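You operate a simulated robot arm through the tools that you are given. There is no shell and no other tool. Be economical: measure what you need, move in short steps, check, and stop when the job is done.

Carry out the task below with a simulated robot arm. There is one attempt and no reset: what you move stays moved.

TASK
Spray the stain on the white napkin twice, then scrub it out with the scrubbing brush.
Fine: collar to SPRAY first, back to LOCK at the end; brush back in its place. Set down upright: wooden scrubbing brush. Where these are worked on the way, their far stop is far enough and under half their travel is too little: spray collar. What is to be rubbed or washed off counts as gone when no trace of it is left.
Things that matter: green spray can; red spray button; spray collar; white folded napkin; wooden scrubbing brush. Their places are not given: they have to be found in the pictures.

Only the result counts: the job must be done as asked and must still hold three seconds after the hand-in. Knocking over, shifting, dropping, spilling or breaking anything else fails it. Flat cloth is picked up by pressing the open fingertips on it (5 to 10 N) and closing them slowly along it; thin cloth reads only 2 to 8 mm in the jaws.

THE ROBOT
A 5-joint arm with a three-finger gripper, fixed in place. Base frame: the origin is at the foot of the arm, x ahead of it, y to its left, z up; the work surface is at about z = 0.9. Readings come in m, rad, newtons and seconds.
With the tool pointing down near the work surface it reaches from about 0.3 to 0.66 m from the base axis. Its first joint turns from -2.897 to 2.897 rad. The tool tilts only in the upright plane through the base axis and itself; it spins freely about its own axis. Payload 1.37 kg.
The TCP is the grasp point between the finger pads, 0.016 m short of the fingertips. In the tool frame z runs along the fingers and y along their closing line. Largest opening 0.101 m; the body of the gripper starts 0.082 m behind the TCP.
Orientation is told as [roll, pitch, yaw] about the base's x, y, z axes, in that order, counted from this pose: with the fingers straight down and closing along the base's y, the tool's x points along the base's -x, its y along +y and its z along -z.

THE INTERFACE
- The arm moves only by the tool apply_moves. Its argument "rows" is a list of rows, each an object of numbers (a shift or turn left out is 0, a gripper value left out holds the last): "jaw": the opening, from 0 (shut) to 1 (fully open); "dx", "dy", "dz": the shift along the tool's x, y, z in units of 25 mm (1.0 is 25 mm); "ax", "ay", "az": the turn, a rotation vector about the tool's x, y, z in units of 5 degrees (1.0 is 5 degrees). In form: [{"jaw": .., "dx": .., "dy": .., "dz": .., "ax": .., "ay": .., "az": ..}, ...]. A call has 1 to 12 rows; each row shifts and turns the commanded pose from where the row before left it, along the tool's axes as they then stand. A call with a number of a shift or a turn outside -1 to 1 is refused whole. A row lasts 0.2 s, in which the tool goes at most 0.05 m and 0.15 rad; a call with a longer step from one row to the next is refused whole, and so is a gripper value outside its range. Where a pose cannot be reached the arm comes as near as it can. A force on the tool above 40 N (or 10 N above the force at the start of the call, whichever is more), or a blocked arm, ends the call early, and 0.2 s more pass. The fingers move at their own pace (about 0.045 m/s each) and stop on an object; they squeeze with about 26 N. The grip force told is the motor's: it shows also when the fingers shut on nothing. Time passes only in rows, and 0.2 s behind the last, so rows that do not move let the fingers close. The reply holds the time, the measured pose of the TCP, the force on the tool along the base axes, the opening and the grip force, in the units named above and with some noise, with the torque about the TCP (base axes, N m) and any sound that the robot's microphone picked up.
- Cameras (640 x 400 px; columns grow to the right, rows downward): "scene" is fixed at [0.2211, -0.5013, 1.7179]; the picture's right is [0.93, -0.37, 0.00], its down [-0.28, -0.70, -0.65] and it looks along [0.24, 0.61, -0.76] (base axes); focal length 310 px, centre (320, 200). "wrist" rides on the gripper at [0.072, 0.02, -0.104] in the tool frame; the picture's right is [-0.26, 0.96, 0.00], its down [-0.76, -0.21, -0.62] and it looks along [-0.60, -0.16, 0.78] (tool axes); focal length 265 px, centre (320, 200).
- capture(camera): a new picture of that camera. No time passes.
- lift_body(by): slides the trunk up (or, below 0, down) by that many m; the arm rides with it, the base frame stays. It gives what a move gives, with no picture.
- pixel_to_xyz(camera, pixels): for up to 12 pixels [column, row] of the newest picture of that camera ("zoom" is the newest enlarged one), the place [x, y, z] in the base frame of the surface seen there, good to about 0.002 m. No time passes.
- enlarge(camera, box): a new picture of the part [left, top, right, bottom] of that camera's present view, enlarged. No time passes.
- sign_off(): hands the job in; it is judged then, once.

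Work in short steps. Measure before you move; look again where a grasp or a placing could have gone wrong, and mend it. You have 80 turns and 54 pictures in all, those below and enlarged ones among them. Open the gripper and draw the arm clear of the work before you hand the job in, unless the task says otherwise; then end with one line.

The tools are called after ">>>" as name(argument=value, ...) on one line, values as JSON. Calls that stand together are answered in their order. apply_moves: Moves the arm, as the interface text tells. Its arguments: {"type":"object","properties":{"rows":{"type":"array","items":{"type":"object","properties":{"jaw":{"type":"number"},"dx":{"type":"number"},"dy":{"type":"number"},"dz":{"type":"number"},"ax":{"type":"number"},"ay":{"type":"number"},"az":{"type":"number"}}}}},"required":["rows"]} The other tools are called the same way: lift_body (by) slides the trunk up or down; capture (camera) takes a picture; pixel_to_xyz (camera, pixels) gives the place of the surface under pixels of a picture; enlarge (camera, box) takes an enlarged picture of a part of a camera's view; sign_off () hands the job in.

At the start:

```text
clock: 0.0
ee_pos: [0.3585, -0.0884, 1.2763]
tcp_rot: [-0.001, 0.001, 0.0]
wrist_force: [0.6, -0.4, 0.9]
ft_torque: [-0.04, -0.03, 0.02]
grip_width: 0.1006
grasp_force: 0.1
trunk travel left (down, up): [-0.525, 0.065]
```

scene: 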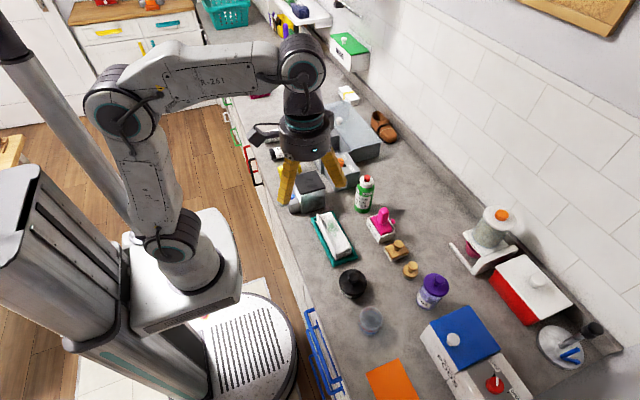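
wrist: 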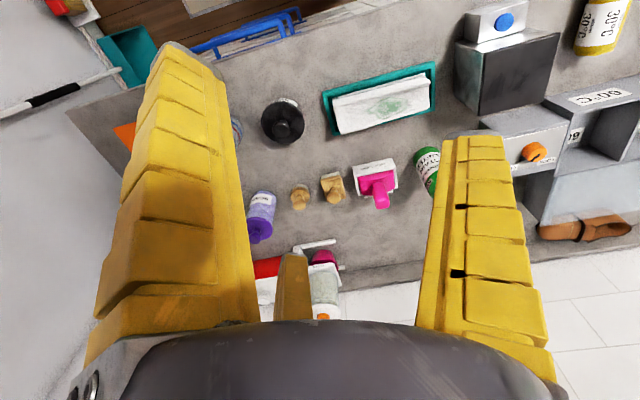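

The napkin appears near scene (333,237), green can at (365,193). The brown brush could be near (398,250) or the shoe-like thing at (383,127). I'll enlarge both views.

>>> enlarge(camera="scene", box=[290, 160, 450, 280])

>>> enlarge(camera="wrist", box=[240, 50, 460, 250])

>>> pixel_to_xyz(camera="scene", pixels=[[366, 179], [364, 194], [361, 209], [333, 235], [322, 215], [350, 252], [398, 244], [396, 256], [381, 219], [382, 236], [410, 269], [352, 284]])

```text
3.33 times, centred on (370, 220) of scene
```

zoom: 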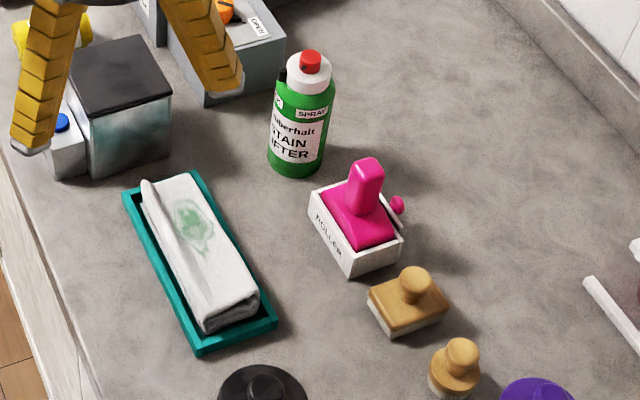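

```text
2.00 times, centred on (350, 150) of wrist
```

zoom: 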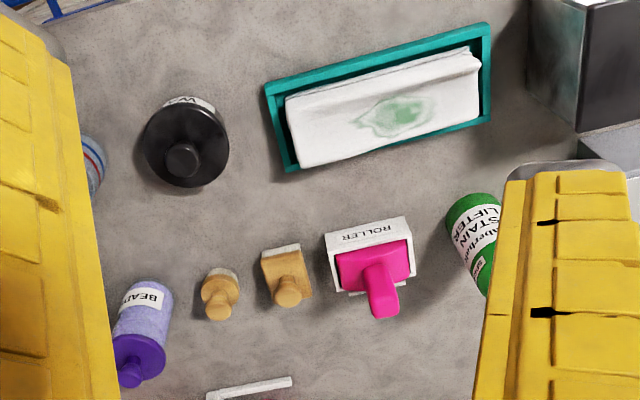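

```text
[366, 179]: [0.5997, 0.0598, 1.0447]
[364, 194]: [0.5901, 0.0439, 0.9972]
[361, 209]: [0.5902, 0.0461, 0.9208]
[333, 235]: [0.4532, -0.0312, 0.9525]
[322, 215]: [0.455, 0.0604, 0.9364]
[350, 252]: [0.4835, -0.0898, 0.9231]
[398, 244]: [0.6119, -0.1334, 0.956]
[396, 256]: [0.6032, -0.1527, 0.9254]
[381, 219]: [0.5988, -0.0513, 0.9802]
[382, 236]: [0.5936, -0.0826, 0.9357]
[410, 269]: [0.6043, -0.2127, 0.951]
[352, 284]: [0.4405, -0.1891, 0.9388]
```

The can is at about (0.593,0.055), and there are two wooden knobbed items at (0.61,-0.14) and (0.60,-0.21). I'll look closer at each.

>>> enlarge(camera="scene", box=[345, 170, 385, 220])

>>> enlarge(camera="scene", box=[378, 232, 428, 284])

>>> enlarge(camera="wrist", box=[280, 160, 360, 220])

```text
8.00 times, centred on (365, 195) of scene
```

zoom: 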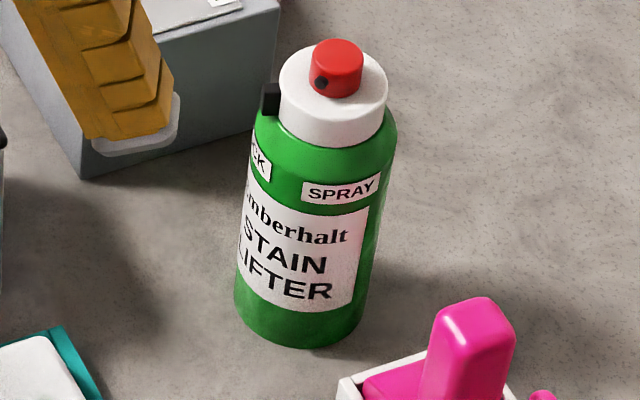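

```text
7.69 times, centred on (403, 258) of scene
```

zoom: 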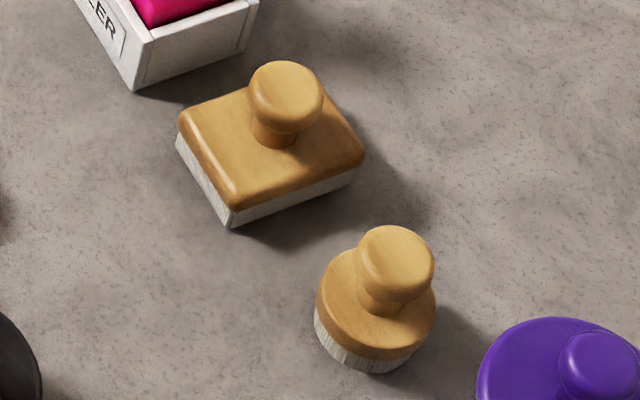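

```text
6.67 times, centred on (320, 190) of wrist
```

zoom: 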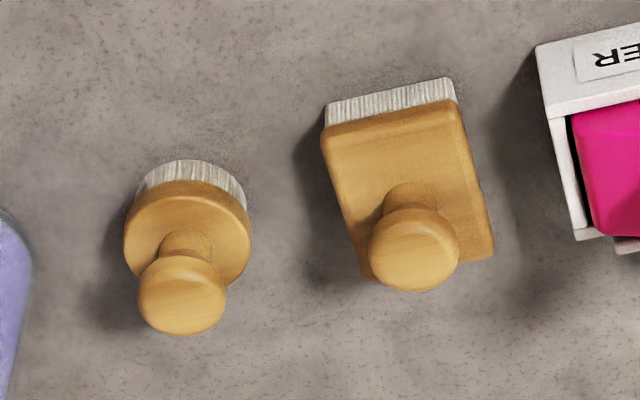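

The rectangular brush is the likely scrubbing brush. The can's nozzle dot already seems to face the napkin, so I'll measure the collar, tab and button.

>>> enlarge(camera="scene", box=[345, 170, 385, 220])

>>> pixel_to_xyz(camera="zoom", pixels=[[338, 50], [335, 68], [320, 82], [345, 102], [320, 125], [270, 100], [375, 80], [374, 125], [390, 130], [290, 75], [340, 190], [258, 165]])

>>> pixel_to_xyz(camera="scene", pixels=[[336, 218], [341, 228], [330, 212], [350, 240], [328, 222], [336, 216], [372, 160], [344, 175], [340, 214]])

```text
8.00 times, centred on (365, 195) of scene
```

zoom: 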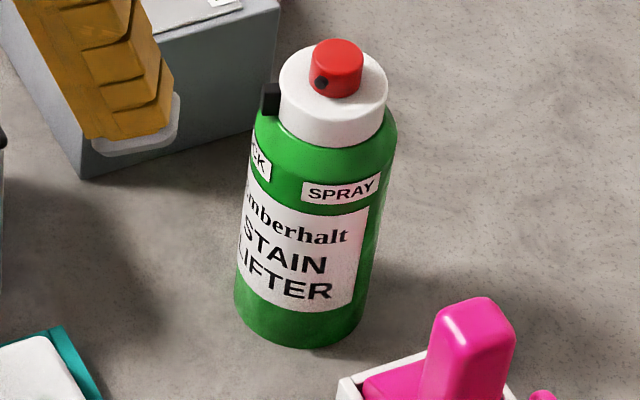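

```text
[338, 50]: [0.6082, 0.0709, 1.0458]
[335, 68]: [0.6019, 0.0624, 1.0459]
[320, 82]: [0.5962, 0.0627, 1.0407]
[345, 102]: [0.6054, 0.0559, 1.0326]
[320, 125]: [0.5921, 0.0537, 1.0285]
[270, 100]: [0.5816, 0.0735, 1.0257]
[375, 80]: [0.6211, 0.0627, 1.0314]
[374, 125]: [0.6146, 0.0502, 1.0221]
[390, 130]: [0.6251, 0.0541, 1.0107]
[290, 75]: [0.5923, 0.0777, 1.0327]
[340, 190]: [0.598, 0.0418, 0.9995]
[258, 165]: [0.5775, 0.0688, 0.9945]
```

```text
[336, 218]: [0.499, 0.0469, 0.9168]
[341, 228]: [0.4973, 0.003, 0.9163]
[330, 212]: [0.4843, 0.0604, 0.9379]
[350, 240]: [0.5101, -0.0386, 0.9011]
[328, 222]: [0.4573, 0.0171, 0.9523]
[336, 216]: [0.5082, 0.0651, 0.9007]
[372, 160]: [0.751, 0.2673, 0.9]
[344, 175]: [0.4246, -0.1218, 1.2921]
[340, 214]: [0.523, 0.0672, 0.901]
```

The can axis is about (0.605,0.0665). The collar spans z ≈1.01–1.032, the button top is at 1.046, and the nozzle faces the stain at (0.457,0.017). The tab sits at ~163° (LOCK) and SPRAY at ~-106°, so the collar turns about 90° counter-clockwise. I'll move above the can with the closing line perpendicular to the tab.

>>> apply_moves(rows=[{"dx": -0.986, "dy": 0.62, "dz": 0.3, "jaw": 0.7}, {"dx": -0.986, "dy": 0.62, "dz": 0.3}, {"dx": -0.986, "dy": 0.62, "dz": 0.3}, {"dx": -0.986, "dy": 0.62, "dz": 0.3}, {"dx": -0.986, "dy": 0.62, "dz": 0.3}, {"dx": -0.986, "dy": 0.62, "dz": 0.3}, {"dx": -0.986, "dy": 0.62, "dz": 0.3}, {"dx": -0.986, "dy": 0.62, "dz": 0.3}, {"dx": -0.986, "dy": 0.62, "dz": 0.3}, {"dx": -0.986, "dy": 0.62, "dz": 0.3}, {"az": 1}, {"az": 1}])

>>> apply_moves(rows=[{"az": 1}, {"az": 0.4}, {}])

>>> capture(camera="wrist")

>>> enlarge(camera="scene", box=[325, 130, 405, 220])

```text
clock: 2.6
ee_pos: [0.5813, 0.0635, 1.1897]
tcp_rot: [-0.002, 0.0, -0.177]
wrist_force: [-1.3, 0.2, -0.3]
ft_torque: [-0.01, 0.01, 0.0]
grip_width: 0.0736
grasp_force: 2.3
out of reach, approached as far as the arm can: row 9, 10
trunk travel left (down, up): [-0.525, 0.065]
```

```text
clock: 3.4
ee_pos: [0.5826, 0.063, 1.1896]
tcp_rot: [0.001, 0.0, -0.298]
wrist_force: [0.4, 0.0, 0.6]
ft_torque: [0.02, 0.01, -0.01]
grip_width: 0.0738
grasp_force: 2.4
trunk travel left (down, up): [-0.525, 0.065]
```

```text
45 pictures are left
```

wrist: 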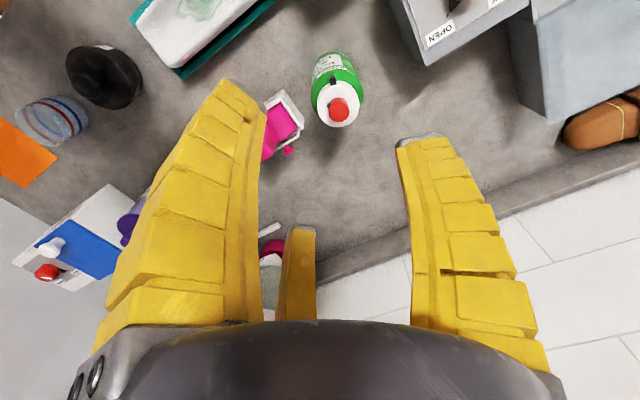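

```text
4.44 times, centred on (365, 175) of scene
```

zoom: 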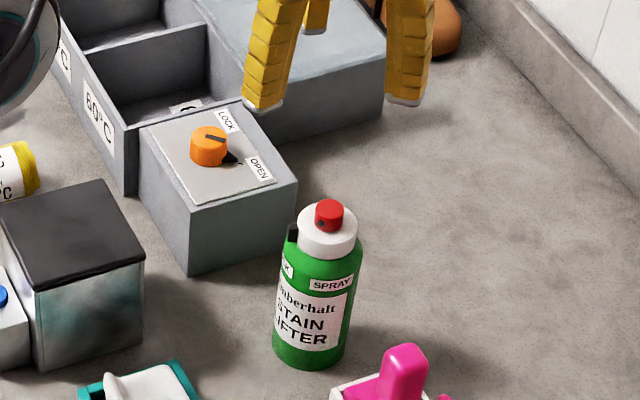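

The arm ran out of reach at this height with x at 0.583. I'll descend straight a bit and see whether the commanded x comes in range.

>>> apply_moves(rows=[{"dz": 1}, {"dz": 1}, {"dz": 0.4}, {}])

```text
clock: 4.4
ee_pos: [0.5811, 0.063, 1.1292]
tcp_rot: [-0.001, 0.001, -0.297]
wrist_force: [0.1, -0.4, -0.7]
ft_torque: [-0.01, -0.01, 0.02]
grip_width: 0.0733
grasp_force: 1.9
trunk travel left (down, up): [-0.525, 0.065]
```

Commands clamp to the reached pose. I'll shift to the can axis at z≈1.09 and look.

>>> apply_moves(rows=[{"dz": 0.8, "dx": -0.2}, {"dz": 0.6, "dx": -0.64, "dy": 0.4}, {}])

>>> capture(camera="wrist")

>>> enlarge(camera="scene", box=[335, 150, 395, 220])

```text
clock: 5.2
ee_pos: [0.6017, 0.0652, 1.0949]
tcp_rot: [0.002, -0.001, -0.295]
wrist_force: [-0.6, -0.2, -0.1]
ft_torque: [0.01, -0.02, -0.02]
grip_width: 0.0735
grasp_force: 2.1
trunk travel left (down, up): [-0.525, 0.065]
```

```text
43 pictures are left
```

wrist: 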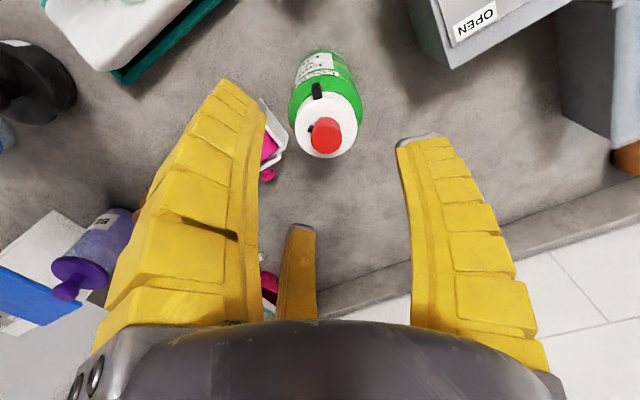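

```text
5.71 times, centred on (365, 185) of scene
```

zoom: 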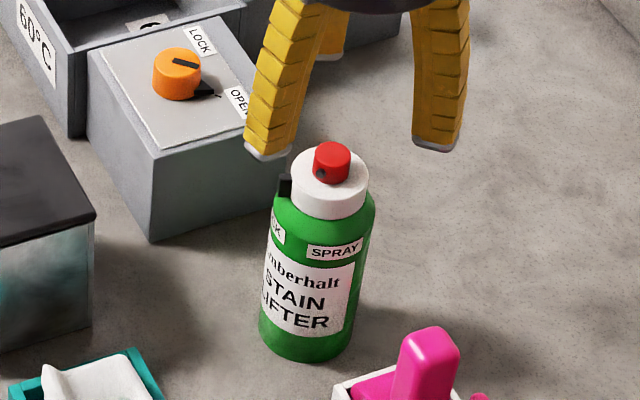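

I'll measure the collar outline in the wrist view to pin the axis.

>>> pixel_to_xyz(camera="wrist", pixels=[[326, 124], [326, 135], [299, 118], [356, 112], [330, 98], [330, 154], [318, 90], [317, 86], [310, 130], [306, 140], [354, 135]])

>>> pixel_to_xyz(camera="zoom", pixels=[[332, 152], [318, 150], [348, 158], [300, 165], [362, 170], [330, 200], [364, 195], [285, 185], [283, 195], [320, 173], [365, 215], [335, 250]])

```text
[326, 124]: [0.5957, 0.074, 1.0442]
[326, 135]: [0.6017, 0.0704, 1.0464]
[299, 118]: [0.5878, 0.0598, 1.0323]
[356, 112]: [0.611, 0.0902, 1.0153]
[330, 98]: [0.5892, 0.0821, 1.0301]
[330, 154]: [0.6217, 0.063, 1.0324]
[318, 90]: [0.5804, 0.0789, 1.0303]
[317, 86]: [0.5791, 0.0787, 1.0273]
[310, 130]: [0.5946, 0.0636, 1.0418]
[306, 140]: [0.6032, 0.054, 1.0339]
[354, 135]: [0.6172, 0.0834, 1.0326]
```

```text
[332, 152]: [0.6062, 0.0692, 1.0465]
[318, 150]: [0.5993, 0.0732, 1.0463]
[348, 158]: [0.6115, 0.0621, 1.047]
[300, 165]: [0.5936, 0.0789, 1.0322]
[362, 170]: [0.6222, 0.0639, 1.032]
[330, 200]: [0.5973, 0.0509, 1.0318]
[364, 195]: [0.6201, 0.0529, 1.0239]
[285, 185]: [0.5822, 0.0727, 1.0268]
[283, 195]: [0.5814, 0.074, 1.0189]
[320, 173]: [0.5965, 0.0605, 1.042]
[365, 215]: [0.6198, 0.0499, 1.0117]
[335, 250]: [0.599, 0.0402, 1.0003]
```

The axis refines to about (0.605,0.0695). I'll correct and descend around the collar to z≈1.031, still open.

>>> apply_moves(rows=[{"dx": -0.08, "dy": 0.2, "dz": 0.3}, {"dz": 0.8}, {"dz": 0.8}, {"dz": 0.65}, {}])

>>> enlarge(camera="scene", box=[335, 150, 395, 220])

```text
clock: 6.4
ee_pos: [0.6077, 0.0709, 1.0302]
tcp_rot: [0.0, 0.0, -0.296]
wrist_force: [-0.3, 0.0, -0.2]
ft_torque: [-0.03, -0.01, 0.01]
grip_width: 0.0734
grasp_force: 2.5
trunk travel left (down, up): [-0.525, 0.065]
```

```text
5.71 times, centred on (365, 185) of scene
```

zoom: 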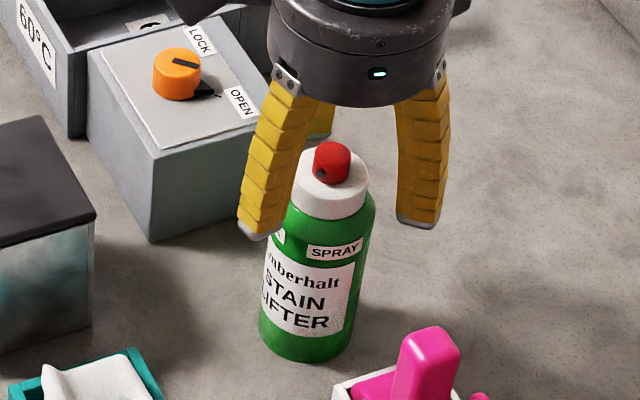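

The fingers look placed differently than expected: there seem to be three yellow parts. I'll measure their tips before closing.

>>> pixel_to_xyz(camera="zoom", pixels=[[258, 222], [418, 210], [258, 233], [418, 222], [320, 128], [290, 130], [440, 120], [420, 130]])

>>> capture(camera="wrist")

>>> pixel_to_xyz(camera="wrist", pixels=[[225, 92], [420, 145], [303, 230], [295, 290], [250, 130], [408, 170], [200, 200], [470, 200]])

```text
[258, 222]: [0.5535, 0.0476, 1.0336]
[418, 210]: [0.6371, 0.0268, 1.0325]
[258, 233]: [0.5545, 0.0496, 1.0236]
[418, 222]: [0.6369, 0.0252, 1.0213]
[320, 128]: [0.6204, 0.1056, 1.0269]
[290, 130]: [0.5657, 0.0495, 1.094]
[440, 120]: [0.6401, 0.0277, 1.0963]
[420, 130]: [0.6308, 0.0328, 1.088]
```

```text
40 pictures are left
```

wrist: 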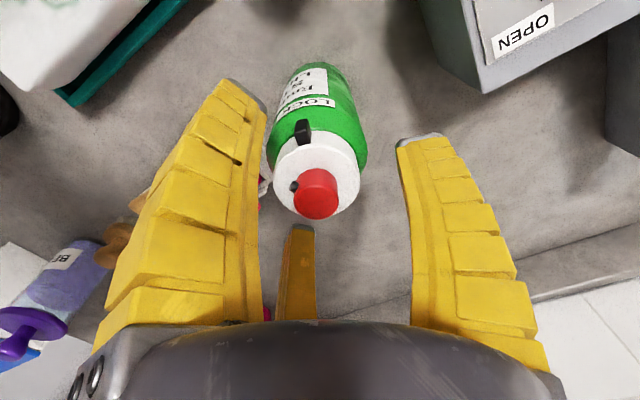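

```text
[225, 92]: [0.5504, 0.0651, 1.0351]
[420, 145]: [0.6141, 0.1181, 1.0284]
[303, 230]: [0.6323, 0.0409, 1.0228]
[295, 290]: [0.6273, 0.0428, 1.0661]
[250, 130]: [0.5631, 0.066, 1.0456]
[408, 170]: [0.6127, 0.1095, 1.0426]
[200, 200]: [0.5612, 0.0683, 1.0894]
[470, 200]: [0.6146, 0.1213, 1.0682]
```

The gripper actually has three jaws, at 73°, 193° and 313°, and one lies close to the tab at ~165°. I'll turn it ~32° counter-clockwise so the tab falls midway between two jaws, and centre it slightly.

>>> apply_moves(rows=[{"dx": 0.08, "dy": -0.08}, {"az": -1}, {"az": -1}, {"az": -1}, {"az": -1}, {"az": -1}, {"az": -1}, {"az": -0.4}, {}])

>>> capture(camera="wrist")

```text
clock: 8.4
ee_pos: [0.6048, 0.0702, 1.0302]
tcp_rot: [0.0, 0.0, 0.264]
wrist_force: [-0.2, -0.5, -0.8]
ft_torque: [-0.01, -0.03, 0.01]
grip_width: 0.0736
grasp_force: 2.3
trunk travel left (down, up): [-0.525, 0.065]
```

```text
39 pictures are left
```

wrist: 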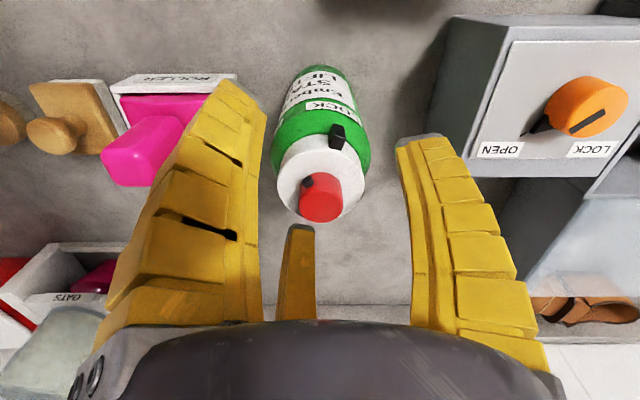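

The tab now sits between the left and right jaws. I'll check the knob box height and gap before turning.

>>> pixel_to_xyz(camera="wrist", pixels=[[490, 135], [478, 160], [450, 80], [500, 60], [580, 90], [435, 140], [320, 190]])

>>> apply_moves(rows=[{"jaw": 0.5}, {"jaw": 0.35}, {"jaw": 0.2}, {}, {}])

>>> capture(camera="wrist")

```text
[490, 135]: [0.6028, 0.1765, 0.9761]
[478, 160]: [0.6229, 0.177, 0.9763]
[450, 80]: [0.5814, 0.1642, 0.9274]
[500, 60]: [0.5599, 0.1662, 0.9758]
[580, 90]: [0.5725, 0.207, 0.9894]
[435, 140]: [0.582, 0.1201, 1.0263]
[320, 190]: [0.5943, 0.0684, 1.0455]
```

```text
clock: 9.6
ee_pos: [0.6057, 0.0693, 1.0309]
tcp_rot: [0.0, -0.001, 0.262]
wrist_force: [0.2, 2.2, 5.5]
ft_torque: [0.24, 0.18, 0.01]
grip_width: 0.0366
grasp_force: 26.5
trunk travel left (down, up): [-0.525, 0.065]
```

```text
38 pictures are left
```

wrist: 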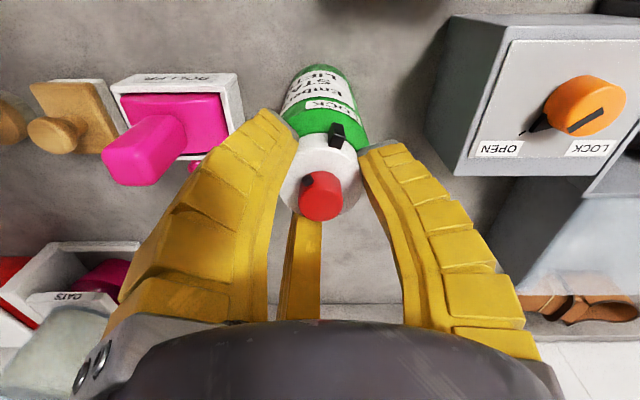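

Gripped (0.0366 m, 26 N). I'll turn counter-clockwise 20° first and check that the can body doesn't follow.

>>> apply_moves(rows=[{"az": -1}, {"az": -1}, {"az": -1}, {"az": -1}, {}])

>>> enlarge(camera="scene", box=[335, 150, 395, 220])

```text
clock: 10.8
ee_pos: [0.6056, 0.0701, 1.0316]
tcp_rot: [-0.002, -0.003, 0.612]
wrist_force: [3.7, -0.4, 10.3]
ft_torque: [0.0, -0.07, 0.02]
grip_width: 0.0361
grasp_force: 25.7
trunk travel left (down, up): [-0.525, 0.065]
```

```text
5.71 times, centred on (365, 185) of scene
```

zoom: 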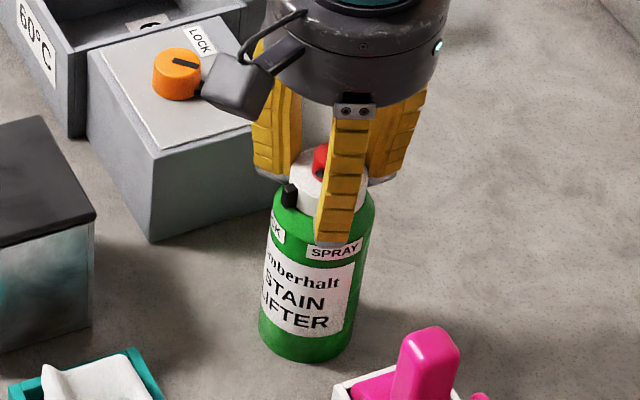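

The tab moved while the body stayed. Fz is 10 N, so I'll ease up slightly and continue turning.

>>> apply_moves(rows=[{"az": -1, "dz": -0.05}, {"az": -1}, {"az": -1}, {"az": -1}, {"az": -1}, {"az": -1}, {"az": -1}, {}])

>>> enlarge(camera="scene", box=[335, 150, 395, 220])

```text
clock: 12.6
ee_pos: [0.6052, 0.0686, 1.0313]
tcp_rot: [0.002, -0.002, 1.223]
wrist_force: [2.5, -0.2, 4.6]
ft_torque: [-0.03, -0.05, 0.0]
grip_width: 0.0354
grasp_force: 26.6
trunk travel left (down, up): [-0.525, 0.065]
```

```text
5.71 times, centred on (365, 185) of scene
```

zoom: 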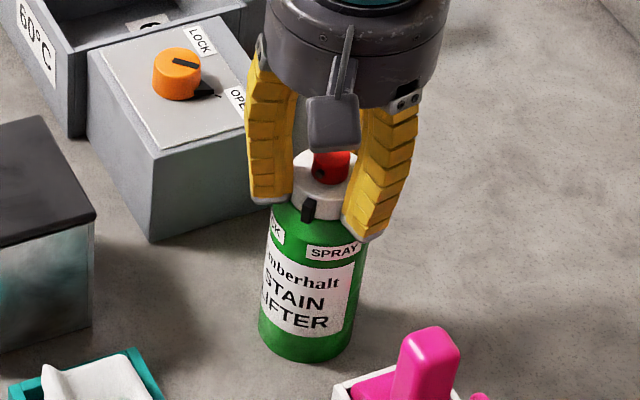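

The tab is now at (310,210), moving towards SPRAY at (333,252). I'll measure it and turn further.

>>> pixel_to_xyz(camera="zoom", pixels=[[310, 205], [306, 212], [333, 252]])

>>> apply_moves(rows=[{"az": -1}, {"az": -1}, {"az": -1}, {"az": -1}, {"az": -1}, {"az": -1}, {}])

>>> enlarge(camera="scene", box=[335, 150, 395, 220])

```text
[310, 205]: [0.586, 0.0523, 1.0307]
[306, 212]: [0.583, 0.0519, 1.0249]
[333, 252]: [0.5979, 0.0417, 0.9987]
```

```text
clock: 14.2
ee_pos: [0.6041, 0.0695, 1.0311]
tcp_rot: [-0.001, 0.001, 1.747]
wrist_force: [0.0, 1.4, 1.1]
ft_torque: [0.04, 0.04, 0.01]
grip_width: 0.0353
grasp_force: 25.5
trunk travel left (down, up): [-0.525, 0.065]
```

```text
5.71 times, centred on (365, 185) of scene
```

zoom: 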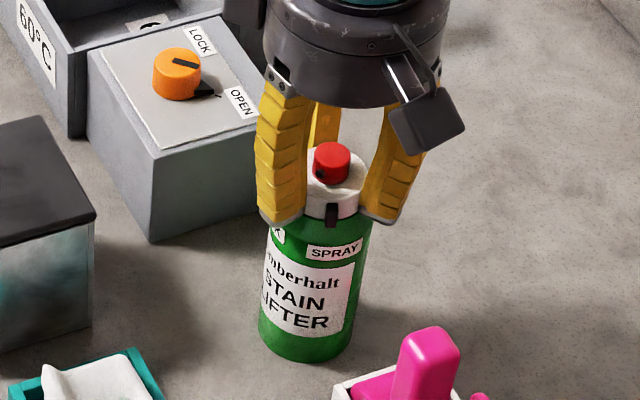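

The tab at (332,213) is nearly over SPRAY. I'll turn ~8° more to reach the stop and watch the torque.

>>> apply_moves(rows=[{"az": -0.8}, {"az": -0.8}, {}])

>>> enlarge(camera="scene", box=[345, 170, 385, 220])

```text
clock: 15.0
ee_pos: [0.6065, 0.0702, 1.0309]
tcp_rot: [0.0, -0.001, 1.885]
wrist_force: [-0.1, -0.1, 1.2]
ft_torque: [-0.03, 0.08, 0.01]
grip_width: 0.0354
grasp_force: 26.3
trunk travel left (down, up): [-0.525, 0.065]
```

```text
8.00 times, centred on (365, 195) of scene
```

zoom: 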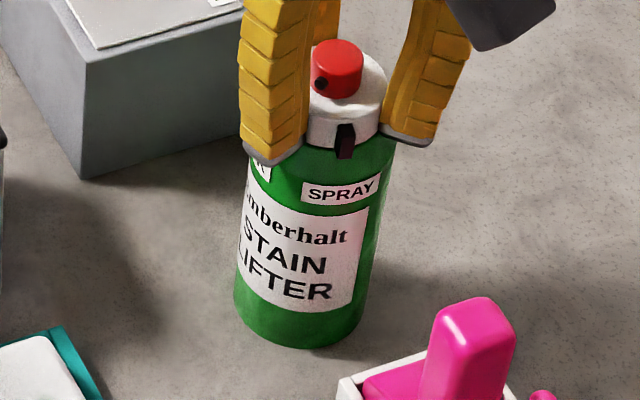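

The tab is over SPRAY and the can body is unmoved. I'll release, rise, and close the fingers for pressing.

>>> apply_moves(rows=[{"jaw": 0.45}, {"jaw": 0.6}, {}, {"dz": -0.8}, {"dz": -0.8}, {"dz": -0.8}, {"jaw": 0}, {}, {}, {}])

>>> enlarge(camera="scene", box=[325, 130, 405, 220])

>>> capture(camera="wrist")

```text
clock: 17.2
ee_pos: [0.6041, 0.0692, 1.0915]
tcp_rot: [0.0, -0.001, 1.884]
wrist_force: [-1.0, 0.7, 0.7]
ft_torque: [0.02, 0.01, 0.0]
grip_width: 0.0002
grasp_force: 19.9
trunk travel left (down, up): [-0.525, 0.065]
```

```text
4.44 times, centred on (365, 175) of scene
```

zoom: 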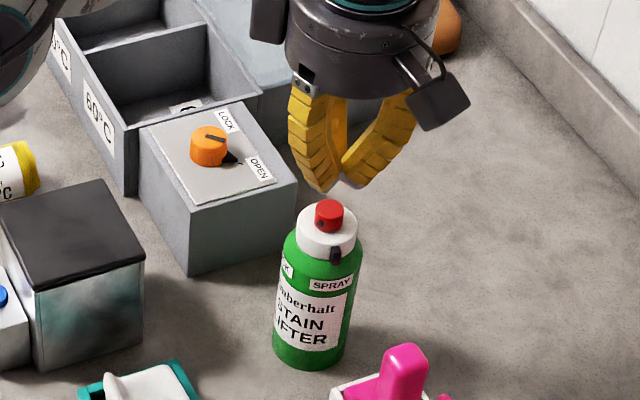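

```text
32 pictures are left
```

wrist: 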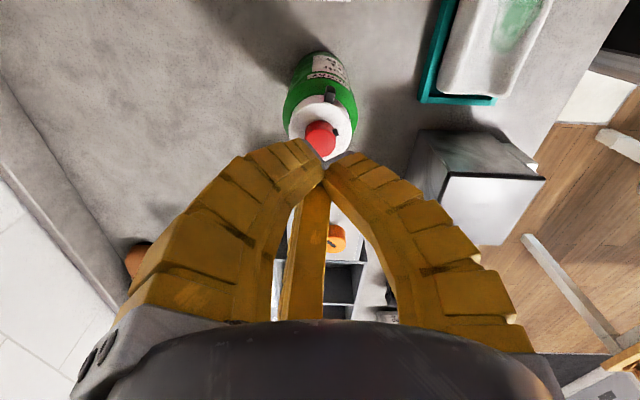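

The closed tips are centred over the button. I'll descend to just above it, then press in small steps.

>>> apply_moves(rows=[{"dz": 0.6}, {"dz": 0.5}, {"dz": 0.08}, {"dz": 0.08}, {"dz": 0.08}])

```text
clock: 18.4
ee_pos: [0.6057, 0.0694, 1.0589]
tcp_rot: [0.0, 0.0, 1.886]
wrist_force: [0.3, 1.3, -0.1]
ft_torque: [0.0, -0.01, 0.0]
grip_width: 0.0063
grasp_force: 25.8
trunk travel left (down, up): [-0.525, 0.065]
```

Grip width rose to 6 mm, so something is wedging between the tips. I'll look.

>>> enlarge(camera="scene", box=[345, 160, 385, 210])

>>> enlarge(camera="wrist", box=[260, 60, 380, 200])

```text
8.00 times, centred on (365, 185) of scene
```

zoom: 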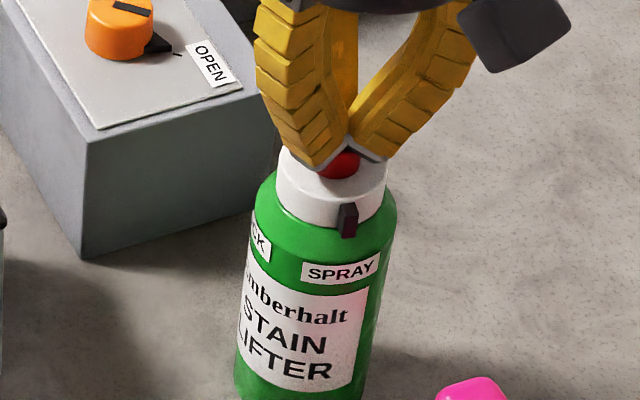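

```text
2.86 times, centred on (320, 130) of wrist
```

zoom: 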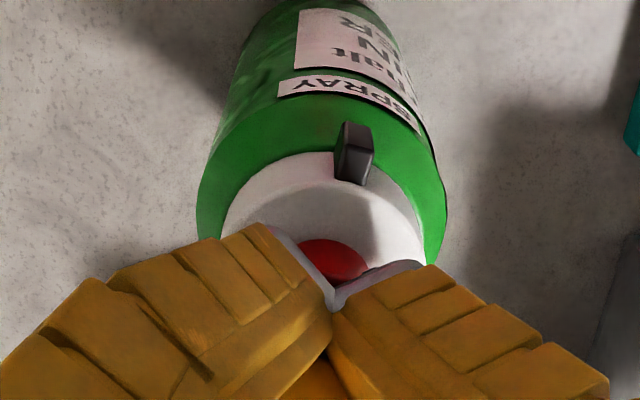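

The three tips are straddling the button. I'll rise, let them shut, offset ~6 mm so a single solid fingertip lies over the button, and press again.

>>> apply_moves(rows=[{"dz": -0.5}, {}, {"dy": -0.26}, {"dz": 0.35}, {"dz": 0.1}, {"dz": 0.08}])

>>> enlarge(camera="scene", box=[345, 160, 385, 210])

```text
clock: 19.8
ee_pos: [0.6108, 0.0723, 1.0568]
tcp_rot: [-0.001, 0.0, 1.884]
wrist_force: [0.0, 0.8, 1.1]
ft_torque: [-0.01, 0.04, 0.03]
grip_width: 0.0002
grasp_force: 26.3
trunk travel left (down, up): [-0.525, 0.065]
```

```text
8.00 times, centred on (365, 185) of scene
```

zoom: 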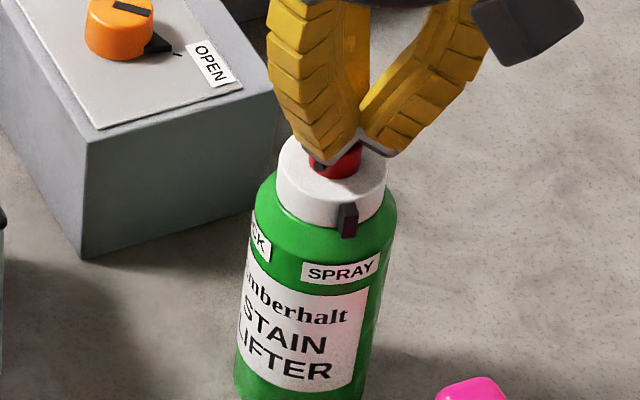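

The tip lies on the button and the nozzle dot dropped slightly. I'll press further in small steps.

>>> apply_moves(rows=[{"dz": 0.06}, {"dz": 0.06}, {}])

>>> enlarge(camera="scene", box=[305, 160, 395, 260])

```text
clock: 20.6
ee_pos: [0.6107, 0.0713, 1.0539]
tcp_rot: [-0.001, -0.001, 1.883]
wrist_force: [1.0, -0.6, 2.3]
ft_torque: [-0.03, 0.04, 0.03]
grip_width: 0.0001
grasp_force: 26.0
trunk travel left (down, up): [-0.525, 0.065]
heard: click
```

```text
4.00 times, centred on (350, 210) of scene
```

zoom: 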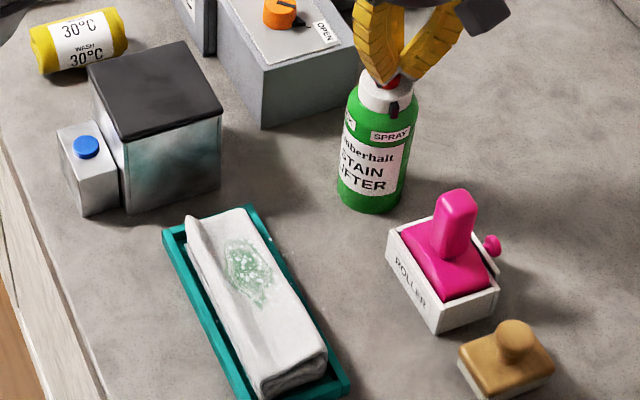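

A click, and foam now shows on the stain, so that's spray one. I'll release fully, then press once more.

>>> apply_moves(rows=[{"dz": -0.4}, {"dz": -0.3}, {}, {}])

>>> apply_moves(rows=[{"dz": 0.35}, {"dz": 0.25}, {"dz": 0.06}, {"dz": 0.06}, {}])

>>> enlarge(camera="scene", box=[305, 160, 395, 260])

```text
clock: 21.6
ee_pos: [0.6114, 0.0721, 1.0723]
tcp_rot: [0.002, 0.0, 1.885]
wrist_force: [0.3, -0.6, -0.3]
ft_torque: [0.02, 0.0, -0.04]
grip_width: 0.0
grasp_force: 25.9
trunk travel left (down, up): [-0.525, 0.065]
```

```text
clock: 22.8
ee_pos: [0.6112, 0.0718, 1.054]
tcp_rot: [0.0, -0.001, 1.884]
wrist_force: [-0.3, 1.0, 2.1]
ft_torque: [-0.01, 0.01, 0.0]
grip_width: 0.0002
grasp_force: 25.7
trunk travel left (down, up): [-0.525, 0.065]
heard: click
```

```text
4.00 times, centred on (350, 210) of scene
```

zoom: 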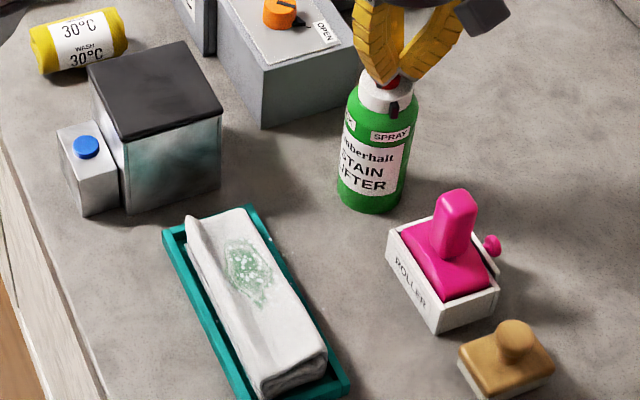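

Second click heard, so two sprays are done. The collar goes back to LOCK at the end. I'll rise and move above the rectangular brush near (0.6,-0.14).

>>> apply_moves(rows=[{"dz": -0.8}, {"dz": -0.6}, {"dx": 0.96, "dy": 0.47}, {"dx": 0.96, "dy": 0.47}, {"dx": 0.96, "dy": 0.47}, {"dx": 0.96, "dy": 0.47}, {"dx": 0.96, "dy": 0.47}, {"dx": 0.96, "dy": 0.47}, {"dx": 0.96, "dy": 0.47, "jaw": 0.5}, {"dx": 0.96, "dy": 0.47}, {}])

>>> enlarge(camera="scene", box=[363, 200, 433, 280])

>>> capture(camera="wrist")

```text
clock: 25.2
ee_pos: [0.5809, -0.1405, 1.0898]
tcp_rot: [0.001, -0.001, 1.885]
wrist_force: [-0.4, -0.1, -0.1]
ft_torque: [0.02, -0.02, 0.02]
grip_width: 0.0541
grasp_force: 3.2
trunk travel left (down, up): [-0.525, 0.065]
```

```text
5.00 times, centred on (398, 240) of scene
```

zoom: 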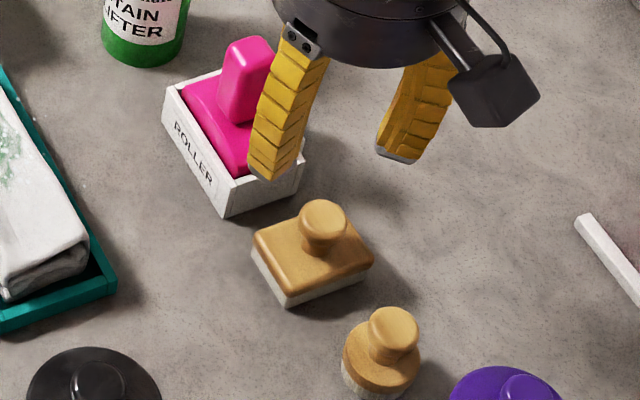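

```text
25 pictures are left
```

wrist: 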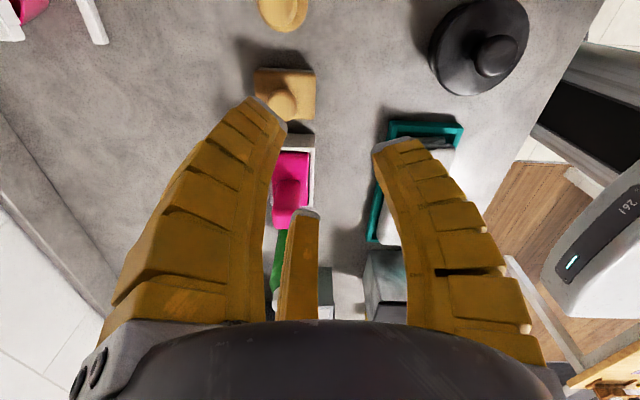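

I'll measure the brush knob and body corners, and take the stain extents from the scene.

>>> pixel_to_xyz(camera="zoom", pixels=[[322, 212], [304, 214], [340, 216], [322, 228], [322, 242], [258, 240], [288, 287], [368, 258], [290, 300], [298, 262], [350, 240], [265, 265]])

>>> enlarge(camera="scene", box=[305, 205, 365, 275])

```text
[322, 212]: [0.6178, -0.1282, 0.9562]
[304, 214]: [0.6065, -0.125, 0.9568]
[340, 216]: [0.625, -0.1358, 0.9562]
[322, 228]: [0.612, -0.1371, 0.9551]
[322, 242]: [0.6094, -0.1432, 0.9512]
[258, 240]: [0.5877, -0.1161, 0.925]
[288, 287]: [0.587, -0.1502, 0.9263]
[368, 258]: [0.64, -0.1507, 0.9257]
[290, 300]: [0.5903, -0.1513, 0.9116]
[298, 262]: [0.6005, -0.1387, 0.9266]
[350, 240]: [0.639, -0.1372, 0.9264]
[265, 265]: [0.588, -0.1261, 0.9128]
```

```text
5.71 times, centred on (335, 240) of scene
```

zoom: 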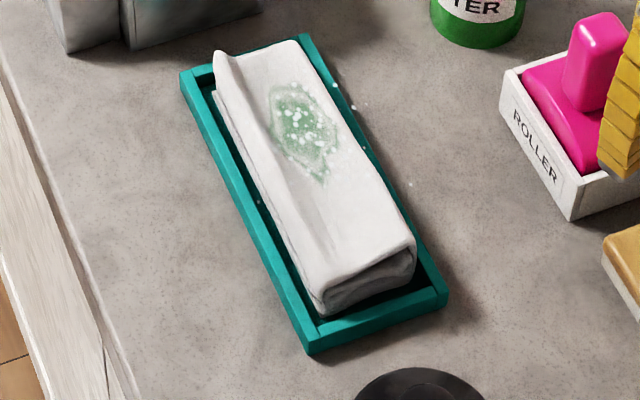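

I'll get the stain's outline and napkin height.

>>> pixel_to_xyz(camera="zoom", pixels=[[290, 82], [268, 95], [275, 140], [320, 185], [342, 150], [325, 105], [305, 125], [227, 70], [300, 45], [320, 295], [410, 240], [260, 130]])

```text
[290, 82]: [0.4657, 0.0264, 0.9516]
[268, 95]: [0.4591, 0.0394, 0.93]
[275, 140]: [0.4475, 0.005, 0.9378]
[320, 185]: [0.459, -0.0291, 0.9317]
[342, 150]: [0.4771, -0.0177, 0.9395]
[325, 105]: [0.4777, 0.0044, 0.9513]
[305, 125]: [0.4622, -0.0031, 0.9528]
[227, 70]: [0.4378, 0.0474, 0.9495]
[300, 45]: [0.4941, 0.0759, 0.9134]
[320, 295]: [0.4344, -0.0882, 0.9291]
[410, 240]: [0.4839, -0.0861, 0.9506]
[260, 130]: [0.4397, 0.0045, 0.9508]
```

The brush knob centre is ~(0.614,-0.133), top 0.957, and the body top is 0.926. The stain spans x 0.445–0.478, y -0.03–0.037, with its top around 0.95. I'll spin the jaws 60° so none points at the roller box, then shift above the knob.

>>> apply_moves(rows=[{"az": 1, "dz": 0.2, "jaw": 0.37}, {"az": 1, "dz": 0.2}, {"az": 1, "dz": 0.2}, {"az": 1, "dz": 0.2}, {"az": 1, "dz": 0.2}, {"az": 1, "dz": 0.2}, {"az": 1, "dz": 0.2}, {"az": 1, "dz": 0.2}, {"az": 1, "dz": 0.2}, {"az": 1, "dz": 0.2}, {"az": 1, "dz": 0.2}, {"az": 1, "dz": 0.2}])

>>> apply_moves(rows=[{"dx": -0.55, "dy": -0.39}, {"dx": -0.56, "dy": -0.39}, {"dz": 0.8}, {}])

>>> capture(camera="wrist")

```text
clock: 27.8
ee_pos: [0.5811, -0.1406, 1.0285]
tcp_rot: [0.0, -0.001, 0.835]
wrist_force: [-0.1, -0.3, 0.6]
ft_torque: [-0.01, -0.01, 0.02]
grip_width: 0.0417
grasp_force: 3.6
trunk travel left (down, up): [-0.525, 0.065]
```

```text
clock: 28.8
ee_pos: [0.6131, -0.1321, 1.0077]
tcp_rot: [0.001, -0.002, 0.839]
wrist_force: [0.5, 0.0, 0.3]
ft_torque: [0.01, 0.02, 0.03]
grip_width: 0.0416
grasp_force: 3.4
trunk travel left (down, up): [-0.525, 0.065]
```

```text
23 pictures are left
```

wrist: 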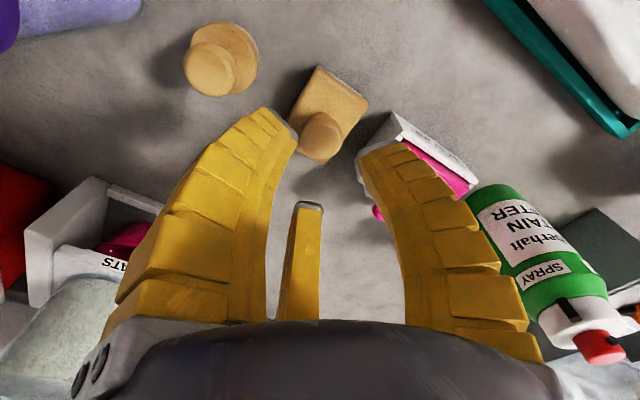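

Positioned over the knob, with the right jaw passing near the roller box. I'll check the box corner and knob positions in this view.

>>> pixel_to_xyz(camera="wrist", pixels=[[395, 115], [358, 158], [372, 148], [430, 130], [322, 130], [308, 135], [340, 132], [385, 155], [280, 115]])

```text
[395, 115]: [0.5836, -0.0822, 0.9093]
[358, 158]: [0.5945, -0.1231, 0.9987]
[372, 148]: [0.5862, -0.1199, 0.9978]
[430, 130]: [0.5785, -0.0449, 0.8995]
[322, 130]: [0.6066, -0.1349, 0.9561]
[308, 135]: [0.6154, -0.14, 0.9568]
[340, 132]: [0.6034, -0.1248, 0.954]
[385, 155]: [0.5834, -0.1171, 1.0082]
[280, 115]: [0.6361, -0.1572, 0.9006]
```

The box edge is at y≈-0.083, well clear. I'll descend to z≈0.949 and grip the knob.

>>> apply_moves(rows=[{"dz": 0.8}, {"dz": 0.8}, {"dz": 0.73}, {}, {"jaw": 0.25}, {"jaw": 0.1}, {}, {}])

>>> enlarge(camera="scene", box=[363, 200, 433, 280])

```text
clock: 30.6
ee_pos: [0.6136, -0.1327, 0.951]
tcp_rot: [0.0, -0.001, 0.838]
wrist_force: [0.5, 0.6, 3.6]
ft_torque: [-0.08, 0.07, -0.05]
grip_width: 0.0181
grasp_force: 25.6
trunk travel left (down, up): [-0.525, 0.065]
```

```text
5.00 times, centred on (398, 240) of scene
```

zoom: 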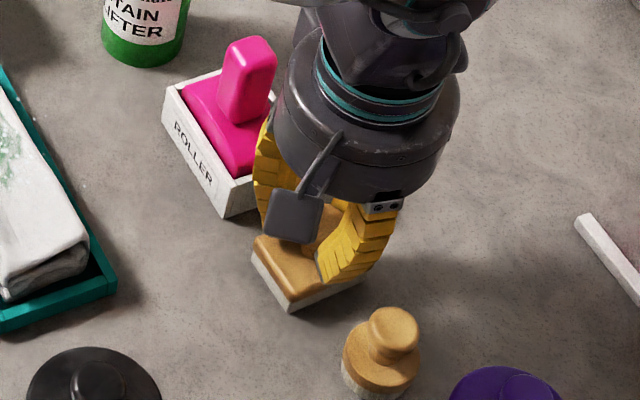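

Gripped at (0.6136,-0.1327,0.951), so the bristle bottom is ~0.051 below the TCP. I'll lift and carry it around the roller to just above the stain's near end.

>>> apply_moves(rows=[{"dz": -0.6}, {"dz": -0.9}, {"dz": -0.9}, {"dz": -0.8}, {"dx": 0.67, "dy": 0.74}, {"dx": 0.67, "dy": 0.74}, {"dx": 0.67, "dy": 0.74}, {"dx": 0.67, "dy": 0.74}, {}])

>>> apply_moves(rows=[{"dx": -0.334, "dy": 0.86}, {"dx": -0.334, "dy": 0.86}, {"dx": -0.334, "dy": 0.86}, {"dx": -0.334, "dy": 0.86}, {"dx": -0.334, "dy": 0.86}, {}])

>>> enlarge(camera="scene", box=[300, 180, 370, 270])

```text
clock: 32.6
ee_pos: [0.5138, -0.1341, 1.031]
tcp_rot: [-0.001, -0.001, 0.838]
wrist_force: [0.2, 1.1, 0.0]
ft_torque: [-0.01, 0.01, -0.02]
grip_width: 0.0176
grasp_force: 26.3
trunk travel left (down, up): [-0.525, 0.065]
```

```text
clock: 34.0
ee_pos: [0.46, -0.0297, 1.0311]
tcp_rot: [-0.001, 0.001, 0.837]
wrist_force: [-0.5, 0.1, -0.6]
ft_torque: [-0.01, 0.01, 0.01]
grip_width: 0.0175
grasp_force: 26.3
trunk travel left (down, up): [-0.525, 0.065]
```

```text
4.44 times, centred on (335, 225) of scene
```

zoom: 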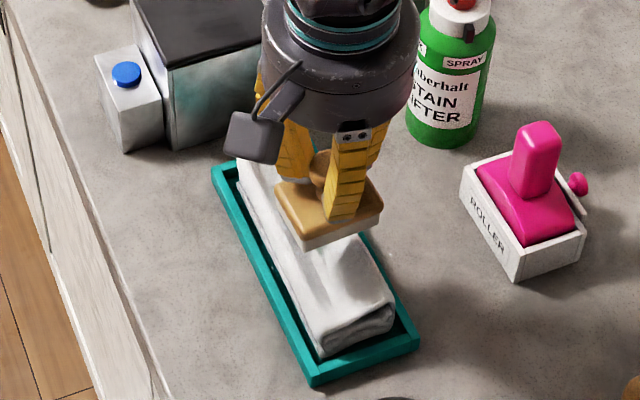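

The brush is held level. I'll lower to contact, watching the force.

>>> apply_moves(rows=[{"dz": 0.6}, {"dz": 0.4}, {"dz": 0.1}, {"dz": 0.08}])

```text
clock: 35.0
ee_pos: [0.4607, -0.0305, 1.0015]
tcp_rot: [-0.002, 0.0, 0.837]
wrist_force: [-0.4, -0.1, 2.7]
ft_torque: [-0.08, 0.08, -0.03]
grip_width: 0.0182
grasp_force: 26.1
trunk travel left (down, up): [-0.525, 0.065]
```

Contact at 2.7 N. I'll press ~1.5 mm more and stroke +y by 60 mm and back.

>>> apply_moves(rows=[{"dz": 0.06}, {"dx": -0.446, "dy": 0.401}, {"dx": -0.446, "dy": 0.401}, {"dx": -0.446, "dy": 0.401}, {"dx": -0.446, "dy": 0.401}])

>>> apply_moves(rows=[{"dx": 0.446, "dy": -0.401}, {"dx": 0.446, "dy": -0.401}, {"dx": 0.446, "dy": -0.401}, {"dx": 0.446, "dy": -0.401}])

>>> enlarge(camera="scene", box=[300, 180, 370, 270])

```text
clock: 36.2
ee_pos: [0.4616, 0.0292, 0.9993]
tcp_rot: [0.0, -0.001, 0.837]
wrist_force: [-0.2, -2.9, 9.0]
ft_torque: [-0.02, -0.05, 0.0]
grip_width: 0.02
grasp_force: 25.6
trunk travel left (down, up): [-0.525, 0.065]
```

```text
clock: 37.2
ee_pos: [0.462, -0.0304, 0.999]
tcp_rot: [0.001, -0.002, 0.837]
wrist_force: [0.7, 2.2, 8.8]
ft_torque: [-0.03, 0.0, 0.06]
grip_width: 0.0198
grasp_force: 26.0
trunk travel left (down, up): [-0.525, 0.065]
```

```text
4.44 times, centred on (335, 225) of scene
```

zoom: 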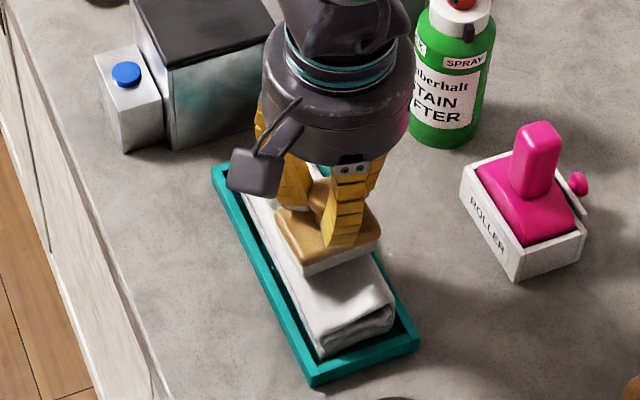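

Force is 9 N and the tray and napkin stayed put. I'll continue with several strokes.

>>> apply_moves(rows=[{"dx": -0.5, "dy": 0.45}, {"dx": -0.5, "dy": 0.45}, {"dx": -0.5, "dy": 0.45}, {"dx": -0.446, "dy": 0.401}, {"dx": 0.5, "dy": -0.45}, {"dx": 0.5, "dy": -0.45}, {"dx": 0.5, "dy": -0.45}, {"dx": 0.446, "dy": -0.401}, {"dx": -0.5, "dy": 0.45}, {"dx": -0.5, "dy": 0.45}, {"dx": -0.5, "dy": 0.45}, {"dx": -0.446, "dy": 0.401}])

>>> apply_moves(rows=[{"dx": 0.5, "dy": -0.45}, {"dx": 0.5, "dy": -0.45}, {"dx": 0.5, "dy": -0.45}, {"dx": 0.446, "dy": -0.401}, {"dx": -0.5, "dy": 0.45}, {"dx": -0.5, "dy": 0.45}, {"dx": -0.5, "dy": 0.45}, {"dx": -0.446, "dy": 0.401}, {"dx": 0.5, "dy": -0.45}, {"dx": 0.5, "dy": -0.45}, {"dx": 0.5, "dy": -0.45}, {"dx": 0.446, "dy": -0.401}])

>>> apply_moves(rows=[{"dx": 0.45, "dy": -0.4, "dz": -0.5}, {"dz": -0.8, "dx": 0.45, "dy": -0.4}, {"dx": 0.5, "dy": -0.45}, {"dx": 0.5, "dy": -0.45}, {}])

>>> enlarge(camera="scene", box=[300, 180, 370, 270])

>>> capture(camera="wrist")

```text
clock: 39.8
ee_pos: [0.4614, 0.0356, 0.9997]
tcp_rot: [-0.001, 0.001, 0.837]
wrist_force: [-0.7, -2.5, 6.5]
ft_torque: [-0.07, 0.0, -0.04]
grip_width: 0.0188
grasp_force: 26.3
trunk travel left (down, up): [-0.525, 0.065]
```

```text
clock: 42.4
ee_pos: [0.4622, -0.0301, 0.9993]
tcp_rot: [0.0, 0.001, 0.837]
wrist_force: [-0.1, -0.4, 1.8]
ft_torque: [-0.07, 0.0, 0.02]
grip_width: 0.0176
grasp_force: 26.2
trunk travel left (down, up): [-0.525, 0.065]
```

```text
clock: 43.6
ee_pos: [0.4624, -0.0932, 1.0311]
tcp_rot: [0.0, 0.0, 0.837]
wrist_force: [-0.2, 0.8, -0.4]
ft_torque: [0.01, 0.0, 0.01]
grip_width: 0.0169
grasp_force: 26.0
trunk travel left (down, up): [-0.525, 0.065]
```

```text
4.44 times, centred on (335, 225) of scene
```

zoom: 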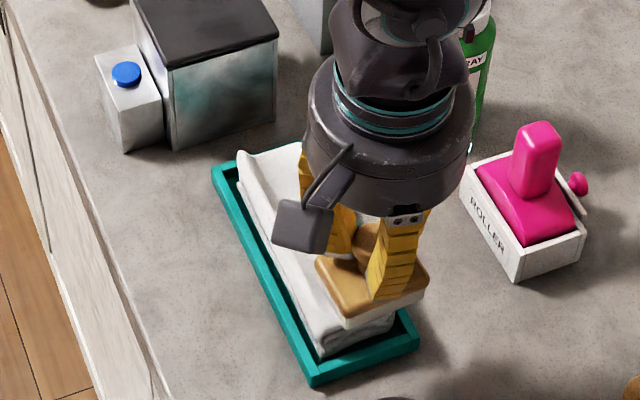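

```text
18 pictures are left
```

wrist: 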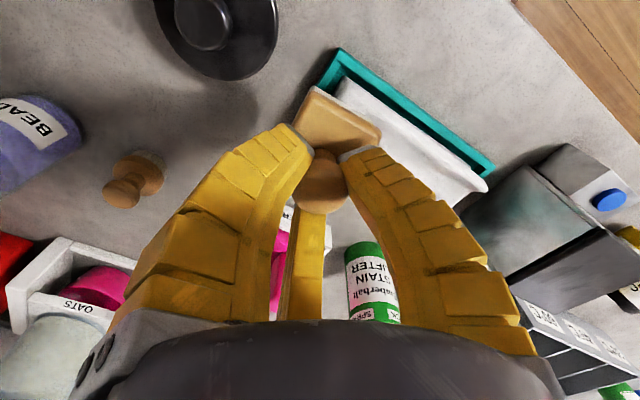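

The stain area is partly hidden, so I'll draw the brush aside to (0.52,-0.14) to inspect both napkin and brush.

>>> apply_moves(rows=[{"dx": -0.07, "dy": -0.75}, {"dx": -0.07, "dy": -0.75}, {"dx": -0.07, "dy": -0.75}, {"dx": -0.07, "dy": -0.75}, {}])

>>> enlarge(camera="scene", box=[305, 200, 405, 280])

```text
clock: 44.8
ee_pos: [0.5228, -0.1377, 1.0327]
tcp_rot: [0.001, -0.001, 0.838]
wrist_force: [-0.5, -0.7, -0.4]
ft_torque: [-0.02, 0.0, -0.02]
grip_width: 0.0167
grasp_force: 25.8
trunk travel left (down, up): [-0.525, 0.065]
```

```text
5.00 times, centred on (355, 240) of scene
```

zoom: 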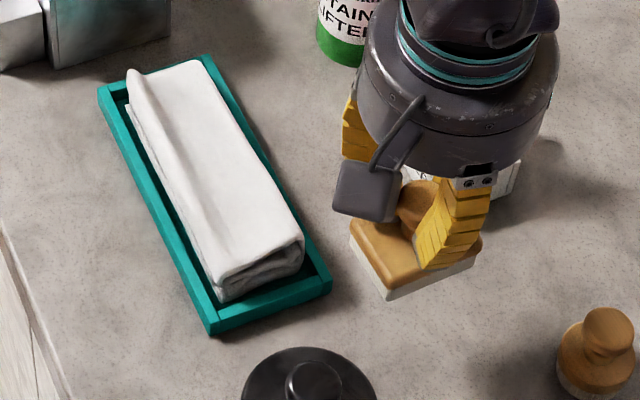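

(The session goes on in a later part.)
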